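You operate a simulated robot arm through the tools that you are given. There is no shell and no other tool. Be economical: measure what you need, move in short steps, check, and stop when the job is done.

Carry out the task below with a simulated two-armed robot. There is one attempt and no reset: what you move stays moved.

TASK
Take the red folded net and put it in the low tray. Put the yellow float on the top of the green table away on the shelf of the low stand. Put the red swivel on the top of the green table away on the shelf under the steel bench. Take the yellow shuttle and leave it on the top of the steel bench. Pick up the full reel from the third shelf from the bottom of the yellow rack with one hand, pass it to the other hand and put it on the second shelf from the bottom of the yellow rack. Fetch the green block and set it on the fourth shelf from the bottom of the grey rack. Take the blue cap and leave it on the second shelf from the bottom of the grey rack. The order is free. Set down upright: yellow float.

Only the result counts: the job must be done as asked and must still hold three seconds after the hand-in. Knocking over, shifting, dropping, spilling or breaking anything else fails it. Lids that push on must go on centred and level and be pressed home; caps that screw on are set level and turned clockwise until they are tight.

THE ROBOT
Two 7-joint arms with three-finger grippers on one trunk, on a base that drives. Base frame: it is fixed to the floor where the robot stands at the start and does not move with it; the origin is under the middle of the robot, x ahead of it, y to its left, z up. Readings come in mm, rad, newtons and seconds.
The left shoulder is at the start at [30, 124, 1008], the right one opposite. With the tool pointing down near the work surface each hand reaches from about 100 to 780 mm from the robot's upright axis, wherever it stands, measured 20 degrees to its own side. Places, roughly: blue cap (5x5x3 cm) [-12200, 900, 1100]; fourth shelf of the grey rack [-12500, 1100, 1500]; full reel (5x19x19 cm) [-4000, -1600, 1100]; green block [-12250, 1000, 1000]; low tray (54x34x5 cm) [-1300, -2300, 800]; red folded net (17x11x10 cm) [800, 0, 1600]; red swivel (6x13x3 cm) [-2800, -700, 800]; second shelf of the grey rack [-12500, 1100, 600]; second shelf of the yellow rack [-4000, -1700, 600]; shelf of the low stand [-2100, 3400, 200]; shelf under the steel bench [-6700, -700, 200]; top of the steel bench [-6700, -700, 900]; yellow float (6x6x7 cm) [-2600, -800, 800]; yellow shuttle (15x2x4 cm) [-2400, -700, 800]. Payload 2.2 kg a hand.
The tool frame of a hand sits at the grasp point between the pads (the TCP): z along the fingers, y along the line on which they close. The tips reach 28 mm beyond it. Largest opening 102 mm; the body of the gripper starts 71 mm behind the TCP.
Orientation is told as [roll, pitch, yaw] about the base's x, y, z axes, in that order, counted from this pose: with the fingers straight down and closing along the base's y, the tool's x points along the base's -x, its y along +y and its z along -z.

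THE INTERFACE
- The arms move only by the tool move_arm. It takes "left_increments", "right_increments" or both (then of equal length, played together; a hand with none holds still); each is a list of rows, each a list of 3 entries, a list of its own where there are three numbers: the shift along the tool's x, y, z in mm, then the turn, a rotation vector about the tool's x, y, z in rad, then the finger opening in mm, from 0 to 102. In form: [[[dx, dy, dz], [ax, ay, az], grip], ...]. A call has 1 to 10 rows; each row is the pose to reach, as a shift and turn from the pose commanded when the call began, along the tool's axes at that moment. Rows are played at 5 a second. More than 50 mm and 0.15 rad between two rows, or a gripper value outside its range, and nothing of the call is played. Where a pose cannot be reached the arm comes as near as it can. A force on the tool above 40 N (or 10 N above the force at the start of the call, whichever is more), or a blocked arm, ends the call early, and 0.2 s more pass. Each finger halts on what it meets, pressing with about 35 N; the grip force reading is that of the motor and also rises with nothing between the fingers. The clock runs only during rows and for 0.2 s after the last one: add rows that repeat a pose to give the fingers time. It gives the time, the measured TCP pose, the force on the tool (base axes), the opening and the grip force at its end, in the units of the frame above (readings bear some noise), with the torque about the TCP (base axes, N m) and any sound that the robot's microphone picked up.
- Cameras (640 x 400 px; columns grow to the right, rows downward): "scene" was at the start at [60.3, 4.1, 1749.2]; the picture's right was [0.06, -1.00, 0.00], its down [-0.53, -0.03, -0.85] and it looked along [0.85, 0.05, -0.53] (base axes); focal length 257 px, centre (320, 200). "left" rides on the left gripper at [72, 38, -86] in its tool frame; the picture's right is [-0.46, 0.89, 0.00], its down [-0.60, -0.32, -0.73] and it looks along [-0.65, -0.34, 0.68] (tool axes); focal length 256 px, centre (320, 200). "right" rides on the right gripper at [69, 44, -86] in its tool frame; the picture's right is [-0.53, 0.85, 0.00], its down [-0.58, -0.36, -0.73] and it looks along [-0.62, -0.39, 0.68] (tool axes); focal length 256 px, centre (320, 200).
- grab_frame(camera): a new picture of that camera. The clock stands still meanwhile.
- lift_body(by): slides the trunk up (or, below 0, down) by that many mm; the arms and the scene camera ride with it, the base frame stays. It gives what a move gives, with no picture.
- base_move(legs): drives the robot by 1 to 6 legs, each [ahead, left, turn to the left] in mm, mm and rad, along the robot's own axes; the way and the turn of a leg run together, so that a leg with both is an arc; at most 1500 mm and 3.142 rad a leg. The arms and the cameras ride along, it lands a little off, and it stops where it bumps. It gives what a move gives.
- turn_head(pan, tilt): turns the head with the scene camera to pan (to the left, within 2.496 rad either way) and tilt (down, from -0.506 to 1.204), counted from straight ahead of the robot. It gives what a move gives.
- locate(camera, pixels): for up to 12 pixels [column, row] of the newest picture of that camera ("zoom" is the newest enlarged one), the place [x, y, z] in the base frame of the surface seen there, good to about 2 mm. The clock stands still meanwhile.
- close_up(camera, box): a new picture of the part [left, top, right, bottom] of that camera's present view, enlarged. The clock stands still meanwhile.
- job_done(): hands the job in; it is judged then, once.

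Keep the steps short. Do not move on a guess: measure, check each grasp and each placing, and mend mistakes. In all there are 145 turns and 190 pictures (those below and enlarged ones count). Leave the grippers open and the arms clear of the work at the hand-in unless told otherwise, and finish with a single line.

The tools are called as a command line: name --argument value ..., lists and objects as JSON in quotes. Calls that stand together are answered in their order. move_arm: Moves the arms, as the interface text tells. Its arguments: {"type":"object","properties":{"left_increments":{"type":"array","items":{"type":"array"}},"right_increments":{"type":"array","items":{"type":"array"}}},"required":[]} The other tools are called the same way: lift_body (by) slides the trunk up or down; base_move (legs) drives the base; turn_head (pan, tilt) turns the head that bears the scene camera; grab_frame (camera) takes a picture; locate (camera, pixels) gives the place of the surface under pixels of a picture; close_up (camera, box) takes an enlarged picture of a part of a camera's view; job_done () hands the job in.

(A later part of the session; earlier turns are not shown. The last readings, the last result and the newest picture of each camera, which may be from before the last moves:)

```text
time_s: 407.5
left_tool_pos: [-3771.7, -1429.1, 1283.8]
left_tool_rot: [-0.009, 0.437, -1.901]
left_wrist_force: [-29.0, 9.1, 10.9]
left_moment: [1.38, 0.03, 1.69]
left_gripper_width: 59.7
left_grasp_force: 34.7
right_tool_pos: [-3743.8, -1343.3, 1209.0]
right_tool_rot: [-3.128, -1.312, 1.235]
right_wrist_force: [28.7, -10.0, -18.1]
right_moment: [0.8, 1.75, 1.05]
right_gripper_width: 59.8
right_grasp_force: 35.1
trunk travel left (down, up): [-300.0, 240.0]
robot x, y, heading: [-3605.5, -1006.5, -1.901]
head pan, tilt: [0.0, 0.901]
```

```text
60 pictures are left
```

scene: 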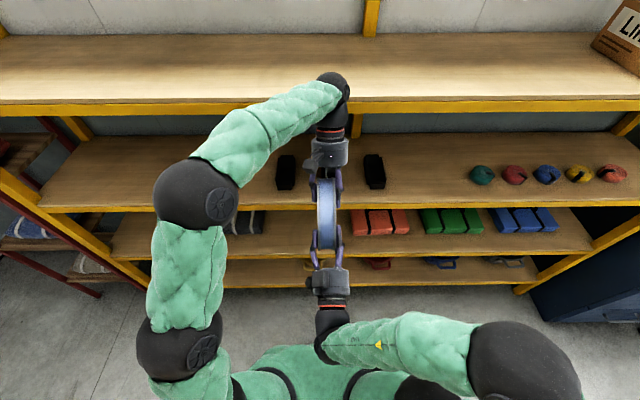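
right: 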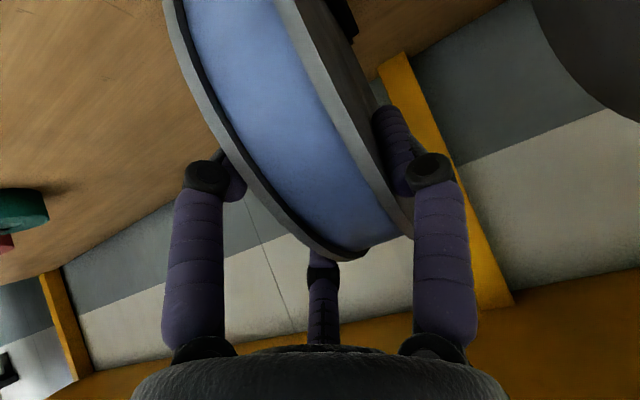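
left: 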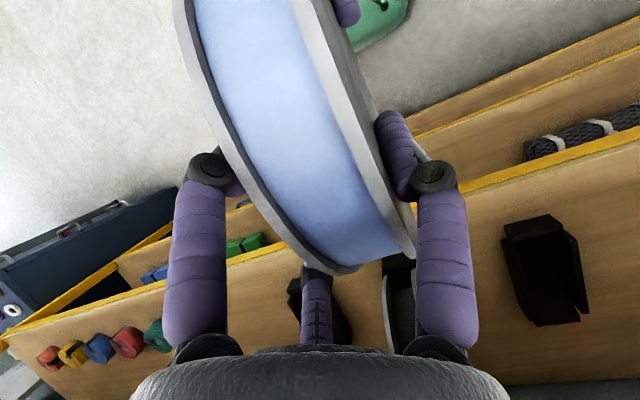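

Both hands hold it. Open the right hand and withdraw it along its fingers.

move_arm --right_increments '[[[0, 0, 0], [0, 0, 0], 80], [[0, 0, 0], [0, 0, 0], 102], [[0, 0, 0], [0, 0, 0], 102], [[0, 0, -35], [0, 0, 0], 102], [[0, 0, -70], [0, 0, 0], 102], [[0, 0, -110], [0, 0, 0], 102]]'

grab_frame --camera "left"

```text
time_s: 408.9
left_tool_pos: [-3770.0, -1429.9, 1283.9]
left_tool_rot: [-0.005, 0.437, -1.899]
left_wrist_force: [-0.3, -0.2, -0.8]
left_moment: [-0.2, 0.15, 0.0]
left_gripper_width: 59.9
left_grasp_force: 34.5
right_tool_pos: [-3713.3, -1240.3, 1182.5]
right_tool_rot: [3.141, -1.307, 1.243]
right_wrist_force: [-0.2, 1.0, 0.2]
right_moment: [0.05, 0.03, 0.01]
right_gripper_width: 102.0
right_grasp_force: 0.0
trunk travel left (down, up): [-300.0, 240.0]
robot x, y, heading: [-3601.7, -1004.0, -1.898]
head pan, tilt: [0.0, 0.901]
```

```text
59 pictures are left
```

left: 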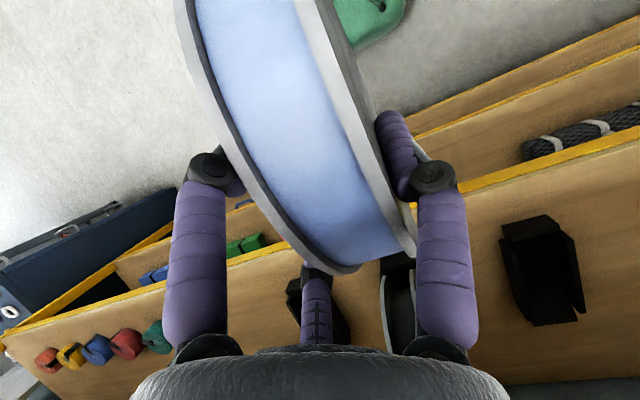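

Left hand holds the reel alone. I'll lay it flat on the second shelf: rotate the left hand in two steps so that the disc becomes horizontal in front of it, and move the right hand away.

move_arm --left_increments '[[[6, 11, 3], [-0.088, -0.088, 0.066], 0], [[11, 22, 5], [-0.177, -0.177, 0.133], 0], [[17, 34, 8], [-0.265, -0.265, 0.199], 0], [[22, 45, 11], [-0.353, -0.353, 0.266], 0], [[28, 56, 13], [-0.442, -0.442, 0.332], 0], [[34, 67, 16], [-0.53, -0.53, 0.399], 0], [[39, 79, 18], [-0.618, -0.618, 0.465], 0], [[45, 90, 21], [-0.7065, -0.7065, 0.5315], 0]]' --right_increments '[[[0, -10, -10], [0, 0, 0], 102], [[0, -20, -20], [0, 0, 0], 102], [[0, -30, -30], [0, 0, 0], 102], [[0, -40, -40], [0, 0, 0], 102], [[0, -60, -50], [0, 0, 0], 102], [[0, -80, -60], [0, 0, 0], 102], [[0, -100, -60], [0, 0, 0], 102], [[0, -120, -60], [0, 0, 0], 102]]'

move_arm --left_increments '[[[0, 0, 0], [-0.088, -0.088, 0.066], 0], [[0, 0, 0], [-0.177, -0.177, 0.133], 0], [[0, 0, 0], [-0.265, -0.265, 0.199], 0], [[0, 0, 0], [-0.353, -0.353, 0.266], 0], [[0, 0, 0], [-0.442, -0.442, 0.332], 0], [[0, 0, 0], [-0.53, -0.53, 0.399], 0], [[0, 0, 0], [-0.618, -0.618, 0.465], 0], [[0, 0, 0], [-0.7065, -0.7065, 0.5315], 0]]'

grab_frame --camera "scene"

grab_frame --camera "left"

```text
time_s: 409.9
left_tool_pos: [-3728.2, -1421.5, 1282.7]
left_tool_rot: [0.221, 0.162, -2.166]
left_wrist_force: [0.6, 0.7, 0.8]
left_moment: [0.06, 0.15, 0.0]
left_gripper_width: 59.8
left_grasp_force: 35.0
right_tool_pos: [-3730.8, -1219.0, 1177.4]
right_tool_rot: [2.796, -1.335, 1.503]
right_wrist_force: [-0.3, -0.7, 0.5]
right_moment: [0.0, -0.01, -0.01]
right_gripper_width: 101.9
right_grasp_force: 0.0
trunk travel left (down, up): [-300.0, 240.0]
robot x, y, heading: [-3597.6, -1004.5, -1.9]
head pan, tilt: [0.0, 0.901]
stopped in row 4 (right hand): the arm was blocked; the commanded pose is now the measured one
```

```text
time_s: 411.7
left_tool_pos: [-3728.5, -1420.2, 1282.8]
left_tool_rot: [0.967, -0.138, -2.985]
left_wrist_force: [-0.3, -0.1, -7.4]
left_moment: [0.43, 0.01, -0.05]
left_gripper_width: 59.6
left_grasp_force: 34.9
right_tool_pos: [-3731.8, -1219.3, 1176.8]
right_tool_rot: [2.782, -1.341, 1.503]
right_wrist_force: [0.3, -0.2, 0.2]
right_moment: [0.01, 0.02, -0.03]
right_gripper_width: 101.8
right_grasp_force: 0.1
trunk travel left (down, up): [-300.0, 240.0]
robot x, y, heading: [-3602.4, -1001.9, -1.901]
head pan, tilt: [0.0, 0.901]
```

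```text
58 pictures are left
```

scene: 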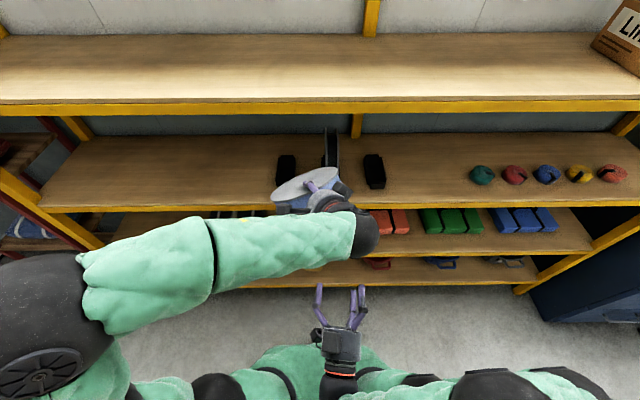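

```text
57 pictures are left
```

left: 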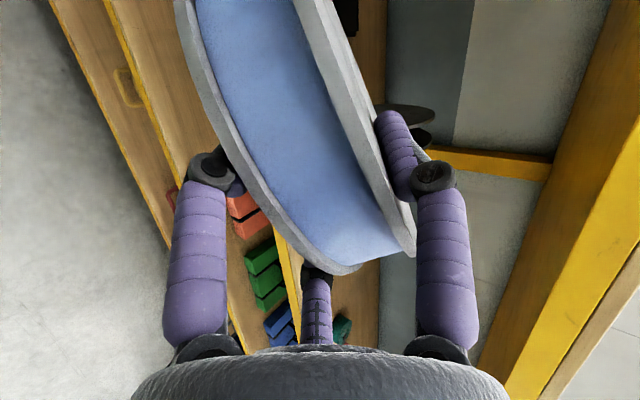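

The right arm was blocked by my own body, so only part of the rotation happened; the reel is still firmly held. Move the right hand sideways away, then finish the left rotation.

move_arm --right_increments '[[[0, -20, 10], [0, 0, 0], 102], [[0, -50, 20], [0, 0, 0], 102], [[0, -85, 20], [0, 0, 0], 102], [[0, -120, 20], [0, 0, 0], 102], [[0, -160, 20], [0, 0, 0], 102]]'

move_arm --left_increments '[[[14, 1, -2], [-0.081, -0.081, 0.062], 0], [[28, 2, -5], [-0.162, -0.162, 0.123], 0], [[43, 2, -7], [-0.242, -0.242, 0.185], 0], [[57, 3, -9], [-0.323, -0.323, 0.246], 0], [[71, 4, -12], [-0.404, -0.404, 0.308], 0]]'

grab_frame --camera "scene"

```text
time_s: 412.4
left_tool_pos: [-3729.2, -1421.3, 1283.2]
left_tool_rot: [0.963, -0.135, -2.984]
left_wrist_force: [0.4, -0.2, -7.0]
left_moment: [0.46, 0.01, 0.03]
left_gripper_width: 59.7
left_grasp_force: 34.8
right_tool_pos: [-3758.8, -1233.4, 1206.6]
right_tool_rot: [2.244, -1.204, 2.022]
right_wrist_force: [0.3, -0.7, -1.3]
right_moment: [-0.03, 0.03, 0.01]
right_gripper_width: 101.8
right_grasp_force: 0.2
trunk travel left (down, up): [-300.0, 240.0]
robot x, y, heading: [-3602.6, -1004.6, -1.9]
head pan, tilt: [0.0, 0.901]
stopped in row 3 (right hand): the arm was blocked; the commanded pose is now the measured one
```

```text
time_s: 413.6
left_tool_pos: [-3657.4, -1402.6, 1283.1]
left_tool_rot: [1.412, 0.0, 2.813]
left_wrist_force: [0.4, -0.1, -7.4]
left_moment: [0.44, -0.17, -0.02]
left_gripper_width: 59.7
left_grasp_force: 34.9
right_tool_pos: [-3757.9, -1234.5, 1206.5]
right_tool_rot: [2.248, -1.203, 2.016]
right_wrist_force: [-0.7, 0.4, -0.4]
right_moment: [-0.02, 0.0, 0.0]
right_gripper_width: 102.1
right_grasp_force: 0.0
trunk travel left (down, up): [-300.0, 240.0]
robot x, y, heading: [-3601.8, -1004.6, -1.902]
head pan, tilt: [0.0, 0.901]
```

```text
56 pictures are left
```

scene: 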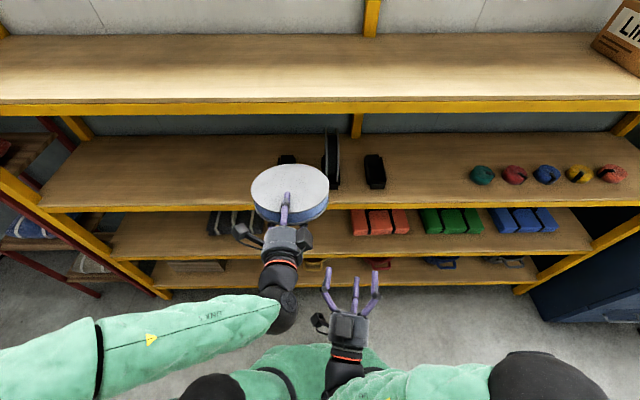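

The reel is horizontal in the left hand, in line with the free shelf space. Lower the trunk 300 mm and the arm 240 mm in front of the shelf.

lift_body --by -300

move_arm --left_increments '[[[0, -39.5, 6], [0, 0, 0], 0], [[0, -79, 12], [0, 0, 0], 0], [[0, -118, 19], [0, 0, 0], 0], [[0, -158, 25], [0, 0, 0], 0], [[0, -198, 31], [0, 0, 0], 0], [[0, -232, 36], [0, 0, 0], 0]]'

grab_frame --camera "scene"

locate --camera "scene" --pixels '[[250, 190], [240, 160], [150, 150], [330, 150], [200, 140]]'

```text
time_s: 416.6
left_tool_pos: [-3659.6, -1404.1, 984.2]
left_tool_rot: [1.411, 0.0, 2.814]
left_wrist_force: [1.1, -0.9, -7.0]
left_moment: [0.42, -0.2, 0.01]
left_gripper_width: 59.7
left_grasp_force: 34.9
right_tool_pos: [-3758.3, -1233.6, 906.7]
right_tool_rot: [2.245, -1.205, 2.017]
right_wrist_force: [-0.2, 0.1, 0.4]
right_moment: [-0.03, -0.01, -0.04]
right_gripper_width: 102.1
right_grasp_force: 0.1
trunk travel left (down, up): [0.0, 540.0]
robot x, y, heading: [-3599.6, -1002.7, -1.901]
head pan, tilt: [0.0, 0.901]
```

```text
time_s: 418.0
left_tool_pos: [-3659.2, -1404.2, 744.6]
left_tool_rot: [1.415, -0.002, 2.811]
left_wrist_force: [-0.9, 0.1, -7.3]
left_moment: [0.43, -0.18, 0.0]
left_gripper_width: 59.8
left_grasp_force: 35.2
right_tool_pos: [-3760.1, -1233.4, 906.9]
right_tool_rot: [2.247, -1.203, 2.02]
right_wrist_force: [-0.7, -1.0, -0.8]
right_moment: [-0.01, 0.0, -0.01]
right_gripper_width: 102.0
right_grasp_force: 0.1
trunk travel left (down, up): [0.0, 540.0]
robot x, y, heading: [-3604.0, -1002.1, -1.901]
head pan, tilt: [0.0, 0.901]
```

```text
55 pictures are left
```

scene: 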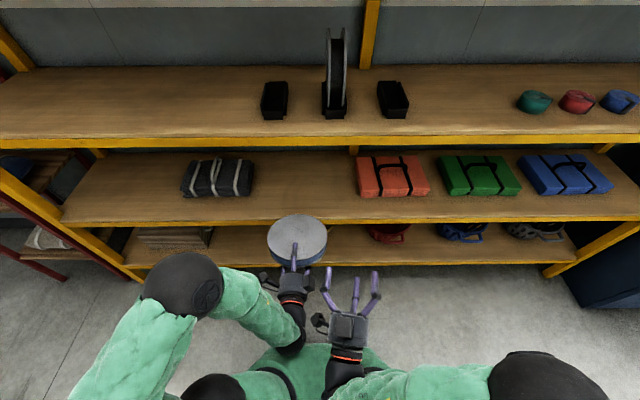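

```text
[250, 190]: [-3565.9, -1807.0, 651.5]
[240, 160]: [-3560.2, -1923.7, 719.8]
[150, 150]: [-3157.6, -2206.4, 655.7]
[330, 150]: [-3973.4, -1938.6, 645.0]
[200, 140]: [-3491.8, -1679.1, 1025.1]
```

Clear gap between the striped net and the orange pack. Reach forward 267 mm over the second shelf.

move_arm --left_increments '[[[0, 7, 44], [0, 0, 0], 0], [[0, 14, 88], [0, 0, 0], 0], [[0, 21, 132], [0, 0, 0], 0], [[0, 28, 176], [0, 0, 0], 0], [[0, 35, 220], [0, 0, 0], 0], [[0, 42, 264], [0, 0, 0], 0]]'

grab_frame --camera "scene"

```text
time_s: 419.4
left_tool_pos: [-3718.2, -1592.2, 768.5]
left_tool_rot: [1.407, 0.002, 2.819]
left_wrist_force: [-0.3, 0.3, -7.4]
left_moment: [0.46, -0.13, -0.01]
left_gripper_width: 59.6
left_grasp_force: 34.7
left hand out of reach, approached as far as the arm can: row 4, 5, 6
right_tool_pos: [-3759.4, -1234.2, 905.6]
right_tool_rot: [2.247, -1.204, 2.018]
right_wrist_force: [1.0, -0.2, 0.2]
right_moment: [0.03, -0.01, 0.01]
right_gripper_width: 102.1
right_grasp_force: 0.1
trunk travel left (down, up): [0.0, 540.0]
robot x, y, heading: [-3600.7, -1005.1, -1.904]
head pan, tilt: [0.0, 0.901]
```

```text
54 pictures are left
```

scene: 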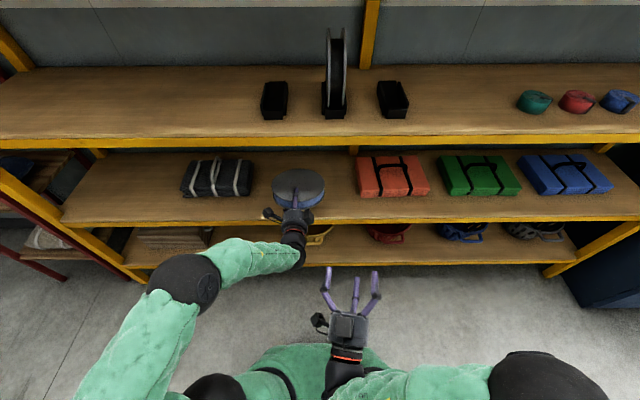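

Reach limit; bring the base 75 mm forward, then lower in steps.

base_move --legs '[[75, 0, 0.006]]'

move_arm --left_increments '[[[0, -30, 5], [0, 0, 0], 0], [[0, -55, 9], [0, 0, 0], 0], [[0, -70, 11], [0, 0, 0], 0], [[0, -76, 12], [0, 0, 0], 0], [[0, -76, 12], [0, 0, 0], 0]]'

close_up --camera "scene" --box '[200, 130, 400, 255]'

grab_frame --camera "left"

```text
time_s: 420.5
left_tool_pos: [-3738.9, -1665.2, 769.0]
left_tool_rot: [1.407, 0.002, 2.825]
left_wrist_force: [-0.4, -0.6, -7.3]
left_moment: [0.49, -0.15, 0.0]
left_gripper_width: 59.9
left_grasp_force: 35.0
right_tool_pos: [-3781.1, -1305.8, 907.2]
right_tool_rot: [2.245, -1.208, 2.026]
right_wrist_force: [0.1, 0.5, 0.0]
right_moment: [0.0, -0.01, -0.02]
right_gripper_width: 102.1
right_grasp_force: 0.1
trunk travel left (down, up): [0.0, 540.0]
robot x, y, heading: [-3626.9, -1077.1, -1.894]
head pan, tilt: [0.0, 0.901]
```

```text
time_s: 421.7
left_tool_pos: [-3757.4, -1656.7, 701.5]
left_tool_rot: [1.401, 0.003, 2.841]
left_wrist_force: [0.6, 0.3, -7.8]
left_moment: [0.47, -0.14, 0.02]
left_gripper_width: 59.7
left_grasp_force: 34.7
left hand out of reach, approached as far as the arm can: row 1, 2, 3, 4, 5
right_tool_pos: [-3782.0, -1304.9, 906.8]
right_tool_rot: [2.245, -1.203, 2.024]
right_wrist_force: [-0.3, -0.3, -0.9]
right_moment: [0.02, 0.0, 0.0]
right_gripper_width: 102.2
right_grasp_force: 0.0
trunk travel left (down, up): [0.0, 540.0]
robot x, y, heading: [-3627.3, -1076.0, -1.892]
head pan, tilt: [0.0, 0.901]
```

```text
3.20 times, centred on (300, 192) of scene
```

zoom: 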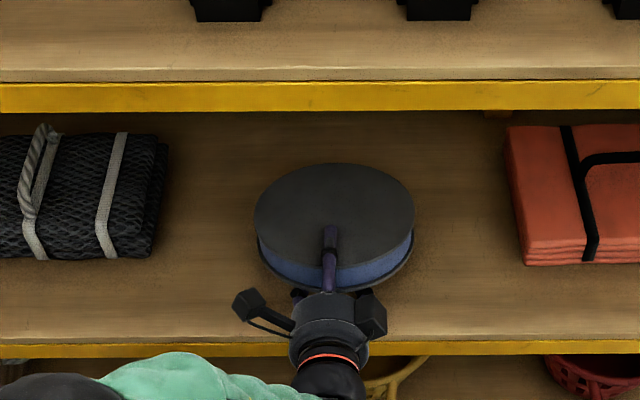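

```text
52 pictures are left
```

left: 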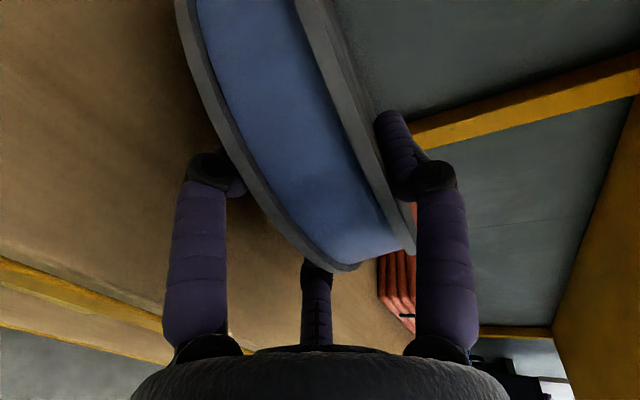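

Lower flange is ~12 mm above the shelf. Move the base 40 mm closer while drawing the arm back 50 mm and down 12 mm.

move_arm --left_increments '[[[0, -4, -25], [0, 0, 0], 0], [[0, -8, -50], [0, 0, 0], 0]]'

base_move --legs '[[40, 0, 0]]'

move_arm --left_increments '[[[0, -5, 1], [0, 0, 0], 0], [[0, -9, 1], [0, 0, 0], 0], [[0, -12, 2], [0, 0, 0], 0], [[0, -12, 2], [0, 0, 0], 0]]'

grab_frame --camera "left"

```text
time_s: 422.3
left_tool_pos: [-3742.3, -1608.1, 703.0]
left_tool_rot: [1.407, 0.002, 2.832]
left_wrist_force: [-0.8, 0.8, -6.7]
left_moment: [0.44, -0.18, 0.01]
left_gripper_width: 60.0
left_grasp_force: 35.2
left hand out of reach, approached as far as the arm can: row 1
right_tool_pos: [-3781.0, -1305.9, 906.6]
right_tool_rot: [2.247, -1.204, 2.027]
right_wrist_force: [-0.1, -0.5, -0.8]
right_moment: [0.0, 0.05, 0.03]
right_gripper_width: 102.1
right_grasp_force: 0.3
trunk travel left (down, up): [0.0, 540.0]
robot x, y, heading: [-3628.6, -1077.0, -1.894]
head pan, tilt: [0.0, 0.901]
```

```text
time_s: 423.1
left_tool_pos: [-3754.5, -1645.7, 701.8]
left_tool_rot: [1.405, 0.002, 2.831]
left_wrist_force: [0.4, -0.3, -7.3]
left_moment: [0.46, -0.17, -0.01]
left_gripper_width: 59.6
left_grasp_force: 34.8
right_tool_pos: [-3795.1, -1344.5, 906.8]
right_tool_rot: [2.244, -1.206, 2.026]
right_wrist_force: [-0.2, 0.0, 1.3]
right_moment: [-0.02, 0.02, 0.0]
right_gripper_width: 101.9
right_grasp_force: 0.1
trunk travel left (down, up): [0.0, 540.0]
robot x, y, heading: [-3636.6, -1112.6, -1.896]
head pan, tilt: [0.0, 0.901]
```

```text
time_s: 424.1
left_tool_pos: [-3755.7, -1644.8, 688.9]
left_tool_rot: [1.403, 0.001, 2.837]
left_wrist_force: [-0.4, 0.9, -5.0]
left_moment: [0.1, 0.01, -0.06]
left_gripper_width: 59.6
left_grasp_force: 35.4
right_tool_pos: [-3793.9, -1344.1, 905.4]
right_tool_rot: [2.244, -1.203, 2.027]
right_wrist_force: [-0.1, -0.6, -0.1]
right_moment: [0.0, -0.01, 0.01]
right_gripper_width: 102.0
right_grasp_force: 0.1
trunk travel left (down, up): [0.0, 540.0]
robot x, y, heading: [-3637.7, -1114.9, -1.897]
head pan, tilt: [0.0, 0.901]
```

```text
51 pictures are left
```

left: 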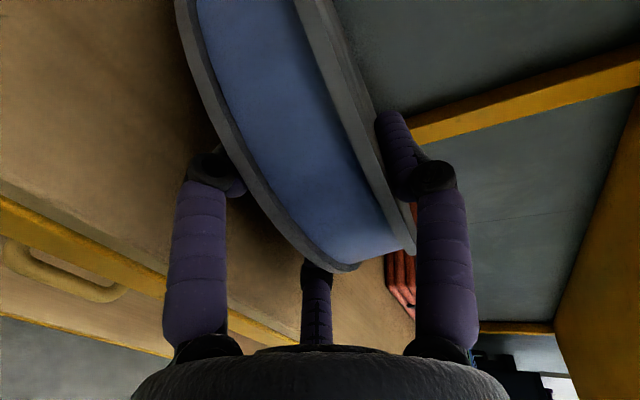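

The far edge rests on the shelf. Open fully (the lower fingers let the near side down), then withdraw straight back.

move_arm --left_increments '[[[0, 0, 0], [0, 0, 0], 75], [[0, -1, 0], [0, 0, 0], 102], [[0, -3, 0], [0, 0, 0], 102], [[0, -8, -30], [0, 0, 0], 102], [[0, -14, -70], [0, 0, 0], 102], [[0, -20, -115], [0, 0, 0], 102], [[0, -20, -160], [0, 0, 0], 102]]'

close_up --camera "scene" --box '[200, 130, 400, 255]'

```text
time_s: 425.8
left_tool_pos: [-3703.3, -1488.5, 693.8]
left_tool_rot: [1.405, 0.005, 2.831]
left_wrist_force: [-0.1, 1.7, -4.9]
left_moment: [0.1, 0.04, -0.08]
left_gripper_width: 101.9
left_grasp_force: 0.0
right_tool_pos: [-3795.8, -1342.8, 907.0]
right_tool_rot: [2.246, -1.204, 2.028]
right_wrist_force: [0.5, -0.6, 0.5]
right_moment: [-0.01, -0.01, 0.01]
right_gripper_width: 101.9
right_grasp_force: 0.0
trunk travel left (down, up): [0.0, 540.0]
robot x, y, heading: [-3637.8, -1111.6, -1.897]
head pan, tilt: [0.0, 0.901]
```

```text
3.20 times, centred on (300, 192) of scene
```

zoom: 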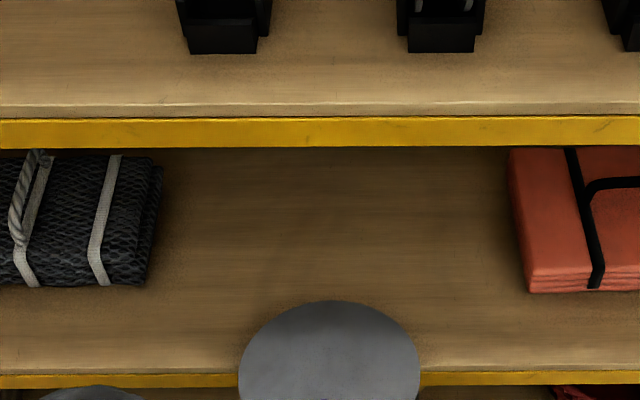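

The reel was dragged along on the lower fingers. I look at once without moving.

grab_frame --camera "left"

grab_frame --camera "scene"

locate --camera "scene" --pixels '[[303, 227], [290, 250], [320, 250], [303, 270], [303, 290]]'

```text
49 pictures are left
```

left: 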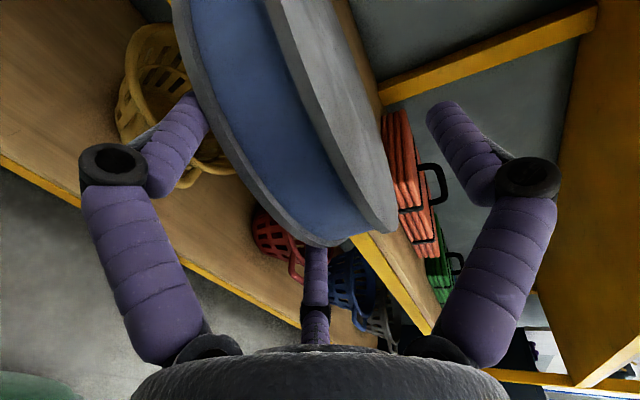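

```text
48 pictures are left
```

scene: 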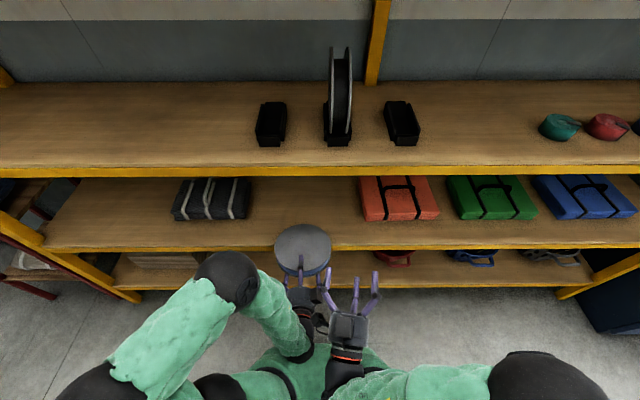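

```text
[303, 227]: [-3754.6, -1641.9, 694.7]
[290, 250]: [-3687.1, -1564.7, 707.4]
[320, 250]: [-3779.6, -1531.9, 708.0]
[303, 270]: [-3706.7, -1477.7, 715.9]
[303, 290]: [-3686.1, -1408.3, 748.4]
```

It's resting safely on fingers and shelf edge. I re-grip it, then place it level with the gripped rim overhanging the shelf front so the fingers can drop straight down without dragging.

move_arm --left_increments '[[[0, 0, 0], [0, 0, 0], 60], [[0, 0, 0], [0, 0, 0], 0], [[0, 0, 0], [0, 0, 0], 0], [[0, 10, -1], [-0.04, 0, 0], 0], [[0, 15, 28], [-0.08, 0, 0], 0], [[0, 18, 55], [-0.12, 0, 0], 0], [[0, 20, 82], [-0.166, 0, 0], 0]]'

grab_frame --camera "left"

close_up --camera "scene" --box '[220, 170, 420, 295]'

locate --camera "zoom" --pixels '[[260, 110], [260, 130], [200, 180], [330, 180], [100, 245], [480, 240], [262, 200]]'

```text
time_s: 427.4
left_tool_pos: [-3727.1, -1561.5, 705.5]
left_tool_rot: [1.543, 0.003, 2.833]
left_wrist_force: [-0.4, 0.1, -6.5]
left_moment: [0.63, -0.26, 0.01]
left_gripper_width: 59.6
left_grasp_force: 34.7
left hand out of reach, approached as far as the arm can: row 7
right_tool_pos: [-3794.7, -1342.9, 905.9]
right_tool_rot: [2.245, -1.204, 2.027]
right_wrist_force: [-0.7, -0.9, 0.2]
right_moment: [0.04, -0.01, 0.02]
right_gripper_width: 101.9
right_grasp_force: 0.0
trunk travel left (down, up): [0.0, 540.0]
robot x, y, heading: [-3638.8, -1112.5, -1.893]
head pan, tilt: [0.0, 0.901]
```

```text
47 pictures are left
```

left: 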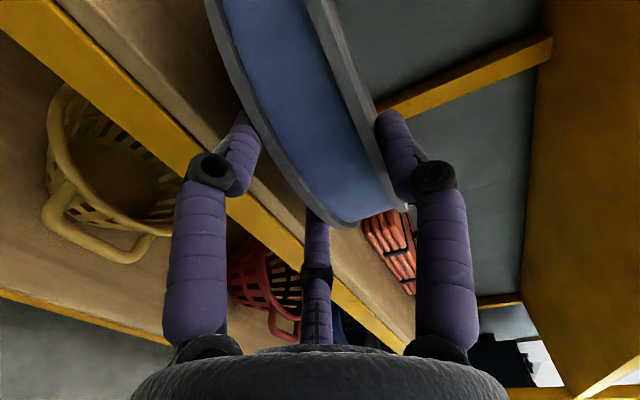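

```text
3.20 times, centred on (320, 232) of scene
```

zoom: 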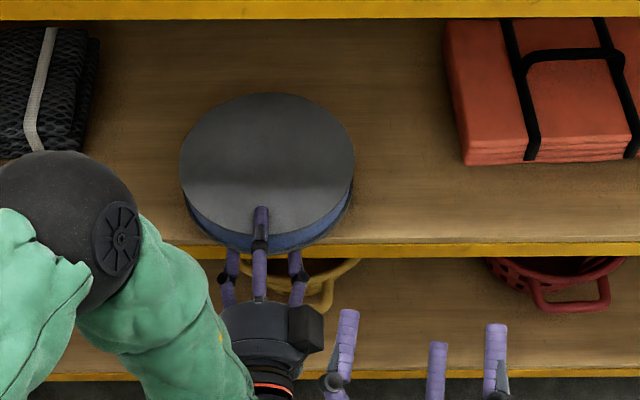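

```text
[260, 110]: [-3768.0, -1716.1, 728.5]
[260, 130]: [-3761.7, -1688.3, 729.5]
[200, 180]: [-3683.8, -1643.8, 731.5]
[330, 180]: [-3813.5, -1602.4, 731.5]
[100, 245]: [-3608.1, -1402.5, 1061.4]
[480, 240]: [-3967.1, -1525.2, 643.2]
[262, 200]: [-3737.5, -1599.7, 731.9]
```

Level and 30 mm above the shelf, rim overhanging as intended. Lower until it rests.

move_arm --left_increments '[[[0, -12, 0], [0, 0, 0], 0], [[0, -22, 0], [0, 0, 0], 0], [[0, -28, 0], [0, 0, 0], 0], [[0, -31, 0], [0, 0, 0], 0], [[0, -31, 0], [0, 0, 0], 0]]'

close_up --camera "scene" --box '[220, 170, 420, 295]'

locate --camera "zoom" --pixels '[[260, 110], [260, 130], [200, 180], [330, 180], [262, 200]]'

```text
time_s: 428.6
left_tool_pos: [-3727.1, -1543.6, 674.7]
left_tool_rot: [1.568, 0.001, 2.836]
left_wrist_force: [1.1, 0.1, -6.7]
left_moment: [0.63, -0.23, -0.01]
left_gripper_width: 59.7
left_grasp_force: 35.0
left hand out of reach, approached as far as the arm can: row 1, 2, 3, 4, 5
right_tool_pos: [-3793.8, -1342.9, 905.4]
right_tool_rot: [2.246, -1.205, 2.026]
right_wrist_force: [0.3, 0.5, -0.4]
right_moment: [0.01, -0.05, 0.0]
right_gripper_width: 101.9
right_grasp_force: 0.1
trunk travel left (down, up): [0.0, 540.0]
robot x, y, heading: [-3635.9, -1112.0, -1.894]
head pan, tilt: [0.0, 0.901]
```

```text
3.20 times, centred on (320, 232) of scene
```

zoom: 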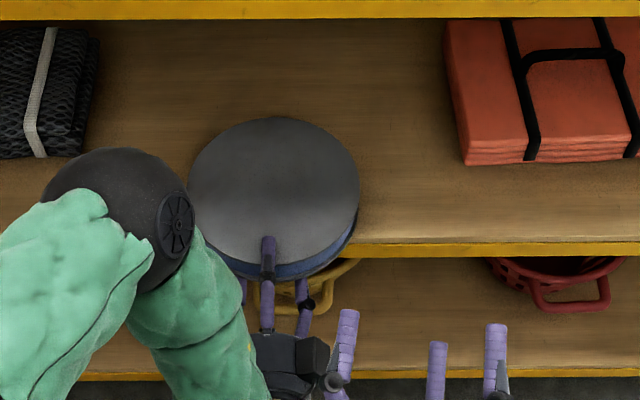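

```text
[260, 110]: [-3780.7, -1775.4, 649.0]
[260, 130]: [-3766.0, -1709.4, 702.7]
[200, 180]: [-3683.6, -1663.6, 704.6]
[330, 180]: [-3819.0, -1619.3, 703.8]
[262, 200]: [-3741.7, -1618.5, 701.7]
```

Reach pulled it back 17 mm; move the base 30 mm forward and lower the last 4–5 mm.

base_move --legs '[[28, 0, 0]]'

move_arm --left_increments '[[[0, -3, -2], [0, 0, 0], 0], [[0, -5, -4], [0, 0, 0], 0], [[0, -6, -4], [0, 0, 0], 0], [[0, -6, -4], [0, 0, 0], 0]]'

locate --camera "left" --pixels '[[330, 100], [350, 60], [260, 250]]'

```text
time_s: 429.4
left_tool_pos: [-3735.4, -1569.1, 673.8]
left_tool_rot: [1.571, 0.001, 2.838]
left_wrist_force: [0.3, -0.3, -7.6]
left_moment: [0.63, -0.22, -0.01]
left_gripper_width: 59.4
left_grasp_force: 35.2
right_tool_pos: [-3804.4, -1370.8, 906.1]
right_tool_rot: [2.245, -1.204, 2.027]
right_wrist_force: [-0.1, -0.2, 0.2]
right_moment: [-0.02, -0.01, 0.0]
right_gripper_width: 102.1
right_grasp_force: 0.0
trunk travel left (down, up): [0.0, 540.0]
robot x, y, heading: [-3640.8, -1142.4, -1.894]
head pan, tilt: [0.0, 0.901]
```

```text
time_s: 430.4
left_tool_pos: [-3736.3, -1565.6, 667.5]
left_tool_rot: [1.569, 0.002, 2.837]
left_wrist_force: [-0.6, 0.1, -7.9]
left_moment: [0.65, -0.26, -0.01]
left_gripper_width: 59.8
left_grasp_force: 34.4
right_tool_pos: [-3804.9, -1370.5, 907.0]
right_tool_rot: [2.244, -1.205, 2.027]
right_wrist_force: [0.0, 0.2, -0.1]
right_moment: [-0.01, 0.0, 0.01]
right_gripper_width: 102.1
right_grasp_force: 0.1
trunk travel left (down, up): [0.0, 540.0]
robot x, y, heading: [-3649.7, -1139.8, -1.896]
head pan, tilt: [0.0, 0.901]
```

```text
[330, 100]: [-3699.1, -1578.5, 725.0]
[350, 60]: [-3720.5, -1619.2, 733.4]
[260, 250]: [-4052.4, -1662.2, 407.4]
```

Now final: down 4 mm, open, settle, and withdraw level (disc carried by the shelf, fingers clear in front of the edge).

move_arm --left_increments '[[[0, -4, 0], [0, 0, 0], 0], [[0, -4, 0], [0, 0, 0], 65], [[0, -5, 0], [0, 0, 0], 80], [[0, -7, 0], [0, 0, 0], 102], [[0, -7, 0], [0, 0, 0], 102], [[0, -7, -30], [0, 0, 0], 102], [[0, -7, -70], [0, 0, 0], 102], [[0, -7, -110], [0, 0, 0], 102]]'

close_up --camera "scene" --box '[220, 170, 420, 295]'

locate --camera "zoom" --pixels '[[270, 130], [270, 200], [200, 180], [330, 180], [270, 240], [270, 110]]'

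```text
time_s: 432.1
left_tool_pos: [-3737.8, -1551.6, 720.2]
left_tool_rot: [1.735, -0.114, 2.938]
left_wrist_force: [-0.1, -0.5, -0.5]
left_moment: [-0.02, 0.04, -0.02]
left_gripper_width: 102.0
left_grasp_force: 0.1
right_tool_pos: [-3806.5, -1365.8, 908.9]
right_tool_rot: [2.29, -1.206, 1.963]
right_wrist_force: [-34.2, 69.5, 22.9]
right_moment: [6.42, 0.06, 8.97]
right_gripper_width: 102.1
right_grasp_force: 0.2
trunk travel left (down, up): [0.0, 540.0]
robot x, y, heading: [-3647.3, -1141.3, -1.898]
head pan, tilt: [0.0, 0.901]
stopped in row 8 (right hand): the force on the tool passed its limit at 400 N (the readings are from after the stop); the commanded pose is now the measured one
```

```text
3.20 times, centred on (320, 232) of scene
```

zoom: 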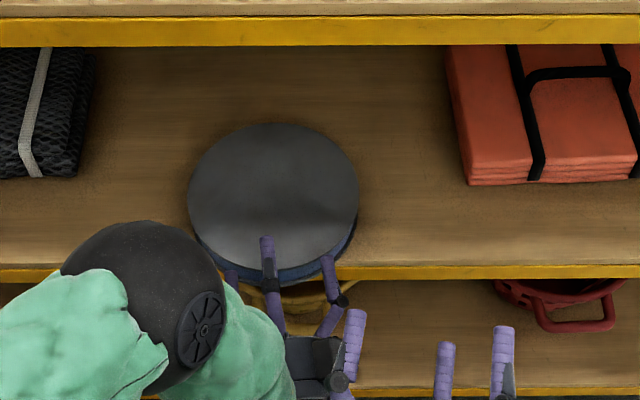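

```text
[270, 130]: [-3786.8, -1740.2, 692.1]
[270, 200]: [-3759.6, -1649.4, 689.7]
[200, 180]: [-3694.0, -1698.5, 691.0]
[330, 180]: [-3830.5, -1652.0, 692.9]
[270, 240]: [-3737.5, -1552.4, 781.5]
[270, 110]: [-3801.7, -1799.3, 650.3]
```

The reel rests flat and level on the second shelf. My hands touched each other while withdrawing; I back the base straight out, then lift the left hand away and turn it toward the neutral tilted pose.

base_move --legs '[[-130, 0, 0]]'

move_arm --left_increments '[[[15, 15, 0], [0.05, 0.05, -0.12], 102], [[30, 30, 0], [0.1, 0.1, -0.24], 102], [[45, 45, 0], [0.15, 0.15, -0.36], 102], [[60, 60, 0], [0.2, 0.2, -0.48], 102], [[75, 75, 0], [0.25, 0.25, -0.6], 102], [[90, 90, 0], [0.3, 0.3, -0.72], 102], [[105, 105, 0], [0.35, 0.35, -0.84], 102], [[120, 120, 0], [0.4, 0.4, -0.96], 102], [[130, 130, 0], [0.455, 0.455, -1.095], 102], [[140, 140, 0], [0.51, 0.51, -1.23], 102]]'

lift_body --by 400

grab_frame --camera "scene"

```text
time_s: 432.9
left_tool_pos: [-3739.3, -1549.6, 719.9]
left_tool_rot: [1.733, -0.116, 2.94]
left_wrist_force: [0.1, -0.1, 0.1]
left_moment: [0.02, 0.01, -0.02]
left_gripper_width: 101.8
left_grasp_force: 0.1
right_tool_pos: [-3805.3, -1363.5, 910.6]
right_tool_rot: [2.286, -1.207, 1.963]
right_wrist_force: [-5.1, 5.8, 1.2]
right_moment: [0.57, 0.19, 0.87]
right_gripper_width: 102.1
right_grasp_force: 0.2
trunk travel left (down, up): [0.0, 540.0]
robot x, y, heading: [-3641.5, -1136.8, -1.896]
head pan, tilt: [0.0, 0.901]
stopped in leg 1: the force on the tool passed its limit at 95 N (the readings are from after the stop); the commanded pose is now the measured one
```

```text
refused: row 9 steps farther than a row can; nothing moved
```

```text
time_s: 436.7
left_tool_pos: [-3739.2, -1549.3, 1121.0]
left_tool_rot: [1.734, -0.112, 2.938]
left_wrist_force: [0.4, 0.6, -0.3]
left_moment: [-0.03, 0.01, 0.0]
left_gripper_width: 102.0
left_grasp_force: 0.1
right_tool_pos: [-3805.8, -1363.4, 1308.6]
right_tool_rot: [2.289, -1.207, 1.963]
right_wrist_force: [-4.9, 18.1, 7.1]
right_moment: [1.69, -0.39, 2.3]
right_gripper_width: 101.8
right_grasp_force: 0.1
trunk travel left (down, up): [-400.0, 140.0]
robot x, y, heading: [-3643.8, -1138.3, -1.893]
head pan, tilt: [0.0, 0.901]
```

```text
43 pictures are left
```

scene: 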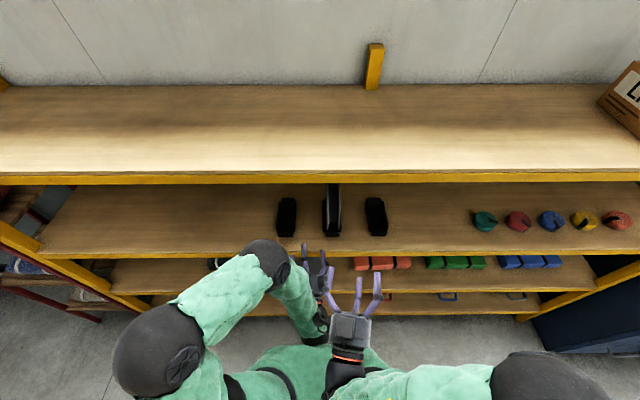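

Continue: free the left hand (smaller rotation steps), then back off.

move_arm --left_increments '[[[15, 15, -10], [0.05, 0.05, -0.12], 102], [[30, 30, -20], [0.1, 0.1, -0.24], 102], [[45, 45, -30], [0.15, 0.15, -0.36], 102], [[60, 60, -40], [0.2, 0.2, -0.48], 102], [[75, 75, -50], [0.25, 0.25, -0.6], 102], [[90, 90, -50], [0.3, 0.3, -0.72], 102], [[105, 105, -50], [0.35, 0.35, -0.84], 102], [[120, 120, -50], [0.4, 0.4, -0.96], 102], [[130, 130, -50], [0.45, 0.45, -1.08], 102], [[140, 140, -50], [0.5, 0.5, -1.2], 102]]'

base_move --legs '[[-110, 0, 0]]'

turn_head --pan 0.1 --tilt 1.1

grab_frame --camera "scene"

```text
time_s: 436.9
left_tool_pos: [-3735.9, -1549.8, 1120.9]
left_tool_rot: [1.73, -0.129, 2.946]
left_wrist_force: [-0.2, 0.5, -0.7]
left_moment: [0.01, -0.04, -0.03]
left_gripper_width: 101.9
left_grasp_force: 0.1
right_tool_pos: [-3805.7, -1363.7, 1312.2]
right_tool_rot: [2.29, -1.196, 1.964]
right_wrist_force: [-3.7, 11.5, 5.3]
right_moment: [1.05, -0.24, 1.41]
right_gripper_width: 102.3
right_grasp_force: 0.0
trunk travel left (down, up): [-400.0, 140.0]
robot x, y, heading: [-3644.6, -1137.9, -1.896]
head pan, tilt: [0.0, 0.901]
stopped in row 1 (right hand): the force on the tool passed its limit at 94 N (the readings are from after the stop); the commanded pose is now the measured one
```

```text
time_s: 438.1
left_tool_pos: [-3701.7, -1448.7, 1122.4]
left_tool_rot: [1.733, -0.129, 2.945]
left_wrist_force: [0.3, 1.2, 0.1]
left_moment: [0.0, -0.01, 0.03]
left_gripper_width: 102.0
left_grasp_force: 0.0
right_tool_pos: [-3770.7, -1260.4, 1312.8]
right_tool_rot: [2.291, -1.196, 1.96]
right_wrist_force: [-6.1, 25.5, 11.0]
right_moment: [2.35, -0.74, 3.07]
right_gripper_width: 101.6
right_grasp_force: 0.1
trunk travel left (down, up): [-400.0, 140.0]
robot x, y, heading: [-3614.5, -1032.0, -1.896]
head pan, tilt: [0.0, 0.901]
```

```text
time_s: 438.9
left_tool_pos: [-3702.2, -1449.1, 1121.2]
left_tool_rot: [1.729, -0.13, 2.946]
left_wrist_force: [-0.2, -0.3, 0.2]
left_moment: [0.0, 0.01, 0.03]
left_gripper_width: 101.9
left_grasp_force: 0.1
right_tool_pos: [-3772.5, -1261.5, 1313.3]
right_tool_rot: [2.288, -1.194, 1.962]
right_wrist_force: [-5.3, 10.8, 5.6]
right_moment: [1.06, -0.15, 1.43]
right_gripper_width: 102.3
right_grasp_force: 0.1
trunk travel left (down, up): [-400.0, 140.0]
robot x, y, heading: [-3612.7, -1031.5, -1.898]
head pan, tilt: [0.099, 1.1]
```

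```text
42 pictures are left
```

scene: 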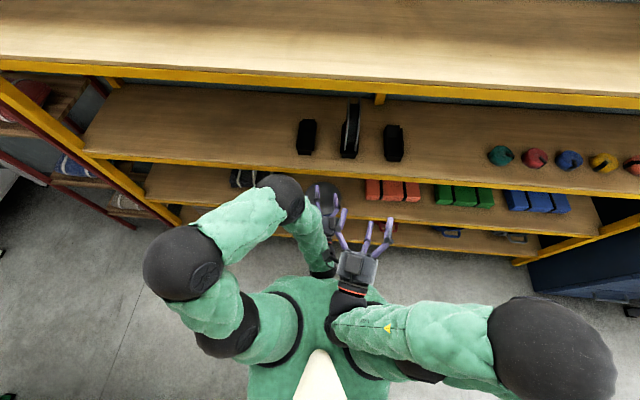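

Reel still sits on the shelf. Free the hands by moving the left one forward-left, then rotate it, turn around and drive to the float.

move_arm --left_increments '[[[15, -8, 15], [0, 0, 0], 102], [[45, -16, 30], [0, 0, 0], 102], [[85, -24, 40], [0, 0, 0], 102], [[130, -30, 40], [0, 0, 0], 102]]'

move_arm --left_increments '[[[0, 0, 0], [0.05, 0.05, -0.12], 102], [[0, 0, 0], [0.1, 0.1, -0.24], 102], [[0, 0, 0], [0.15, 0.15, -0.36], 102], [[0, 0, 0], [0.2, 0.2, -0.48], 102], [[0, 0, 0], [0.25, 0.25, -0.6], 102], [[0, 0, 0], [0.3, 0.3, -0.72], 102], [[0, 0, 0], [0.35, 0.35, -0.84], 102], [[0, 0, 0], [0.4, 0.4, -0.96], 102], [[0, 0, 0], [0.45, 0.45, -1.08], 102], [[0, 0, 0], [0.5, 0.5, -1.2], 102]]'

base_move --legs '[[0, 0, 1.573], [0, 0, 1.574], [0, -1057, 0]]'

turn_head --pan 0.1 --tilt 0.9

grab_frame --camera "scene"

grab_frame --camera "left"

```text
time_s: 439.9
left_tool_pos: [-3664.8, -1486.5, 1106.9]
left_tool_rot: [1.725, -0.129, 2.954]
left_wrist_force: [0.7, -0.1, -1.0]
left_moment: [-0.01, -0.05, -0.03]
left_gripper_width: 101.8
left_grasp_force: 0.0
left hand out of reach, approached as far as the arm can: row 3, 4
right_tool_pos: [-3770.5, -1261.1, 1312.6]
right_tool_rot: [2.289, -1.195, 1.963]
right_wrist_force: [0.6, 0.0, 0.6]
right_moment: [-0.02, -0.01, 0.0]
right_gripper_width: 102.0
right_grasp_force: 0.1
trunk travel left (down, up): [-400.0, 140.0]
robot x, y, heading: [-3616.0, -1034.6, -1.896]
head pan, tilt: [0.099, 1.1]
```

```text
time_s: 442.1
left_tool_pos: [-3665.2, -1485.3, 1107.4]
left_tool_rot: [0.332, -1.032, -2.109]
left_wrist_force: [-0.9, -0.4, -0.4]
left_moment: [-0.02, -0.01, 0.01]
left_gripper_width: 102.1
left_grasp_force: 0.0
right_tool_pos: [-3771.4, -1261.0, 1312.9]
right_tool_rot: [2.291, -1.196, 1.961]
right_wrist_force: [0.2, -0.5, 0.1]
right_moment: [0.04, 0.0, 0.01]
right_gripper_width: 102.3
right_grasp_force: 0.1
trunk travel left (down, up): [-400.0, 140.0]
robot x, y, heading: [-3616.0, -1036.5, -1.895]
head pan, tilt: [0.099, 1.1]
```

```text
time_s: 455.1
left_tool_pos: [-2583.1, -874.7, 1108.2]
left_tool_rot: [0.339, -1.031, 1.074]
left_wrist_force: [0.4, 0.1, -1.1]
left_moment: [-0.02, -0.02, 0.0]
left_gripper_width: 102.2
left_grasp_force: 0.0
right_tool_pos: [-2467.2, -1093.5, 1312.2]
right_tool_rot: [2.287, -1.196, -1.132]
right_wrist_force: [0.5, 0.1, 0.8]
right_moment: [0.0, -0.05, 0.01]
right_gripper_width: 102.0
right_grasp_force: 0.2
trunk travel left (down, up): [-400.0, 140.0]
robot x, y, heading: [-2617.2, -1325.6, 1.288]
head pan, tilt: [0.099, 1.1]
```

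```text
time_s: 455.9
left_tool_pos: [-2582.4, -873.6, 1108.5]
left_tool_rot: [0.336, -1.031, 1.075]
left_wrist_force: [-0.3, -0.7, 0.9]
left_moment: [0.0, -0.02, 0.03]
left_gripper_width: 102.2
left_grasp_force: 0.0
right_tool_pos: [-2468.5, -1093.0, 1312.4]
right_tool_rot: [2.289, -1.196, -1.132]
right_wrist_force: [-0.1, 0.8, 0.6]
right_moment: [-0.02, -0.04, -0.01]
right_gripper_width: 101.8
right_grasp_force: 0.1
trunk travel left (down, up): [-400.0, 140.0]
robot x, y, heading: [-2615.7, -1329.0, 1.296]
head pan, tilt: [0.099, 0.901]
```

```text
41 pictures are left
```

scene: 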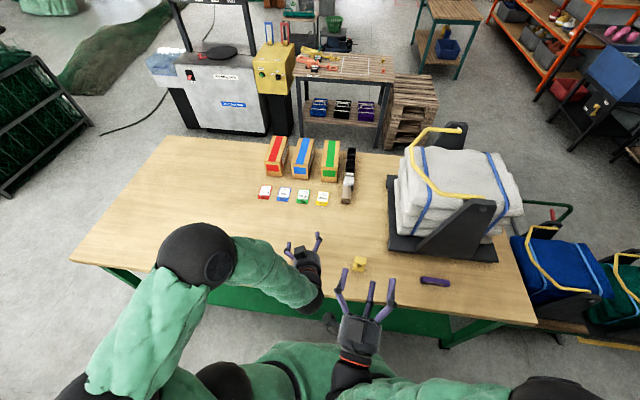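

```text
40 pictures are left
```

left: 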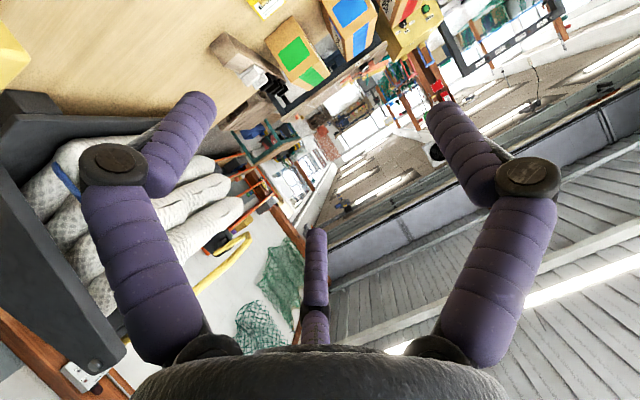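

Turned the left hand roughly; now align it to a 30° tilt and bring it to a pre-grasp over the float.

move_arm --left_increments '[[[32, 1, 28], [0.052, 0.13, -0.01], 80], [[64, 1, 57], [0.104, 0.26, -0.019], 80], [[95, 2, 86], [0.155, 0.391, -0.029], 80], [[127, 3, 114], [0.207, 0.521, -0.038], 80]]'

grab_frame --camera "left"

locate --camera "left" --pixels '[[320, 100], [340, 60], [320, 60], [300, 60], [320, 30], [340, 100], [300, 100], [320, 130], [360, 80], [280, 80]]'

```text
time_s: 456.9
left_tool_pos: [-2607.1, -832.5, 945.2]
left_tool_rot: [-0.002, -0.522, 1.247]
left_wrist_force: [0.7, 0.1, 0.2]
left_moment: [-0.04, 0.01, 0.02]
left_gripper_width: 79.8
left_grasp_force: 0.0
right_tool_pos: [-2468.5, -1092.2, 1313.2]
right_tool_rot: [2.287, -1.196, -1.133]
right_wrist_force: [-0.6, 0.8, -0.1]
right_moment: [0.03, -0.03, -0.05]
right_gripper_width: 102.0
right_grasp_force: 0.1
trunk travel left (down, up): [-400.0, 140.0]
robot x, y, heading: [-2613.3, -1328.0, 1.29]
head pan, tilt: [0.099, 0.901]
```

```text
39 pictures are left
```

left: 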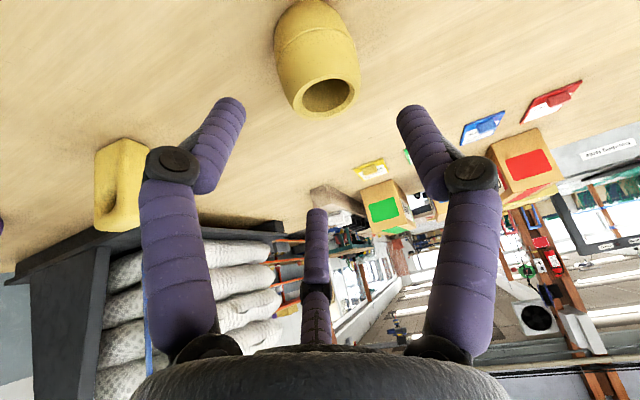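

```text
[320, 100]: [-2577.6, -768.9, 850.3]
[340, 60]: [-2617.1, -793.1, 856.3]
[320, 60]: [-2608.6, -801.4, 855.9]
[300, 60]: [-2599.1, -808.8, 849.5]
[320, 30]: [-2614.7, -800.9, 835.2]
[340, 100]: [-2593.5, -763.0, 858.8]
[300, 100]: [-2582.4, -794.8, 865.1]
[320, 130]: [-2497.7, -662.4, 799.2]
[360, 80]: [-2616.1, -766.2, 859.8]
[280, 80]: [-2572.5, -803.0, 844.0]
```

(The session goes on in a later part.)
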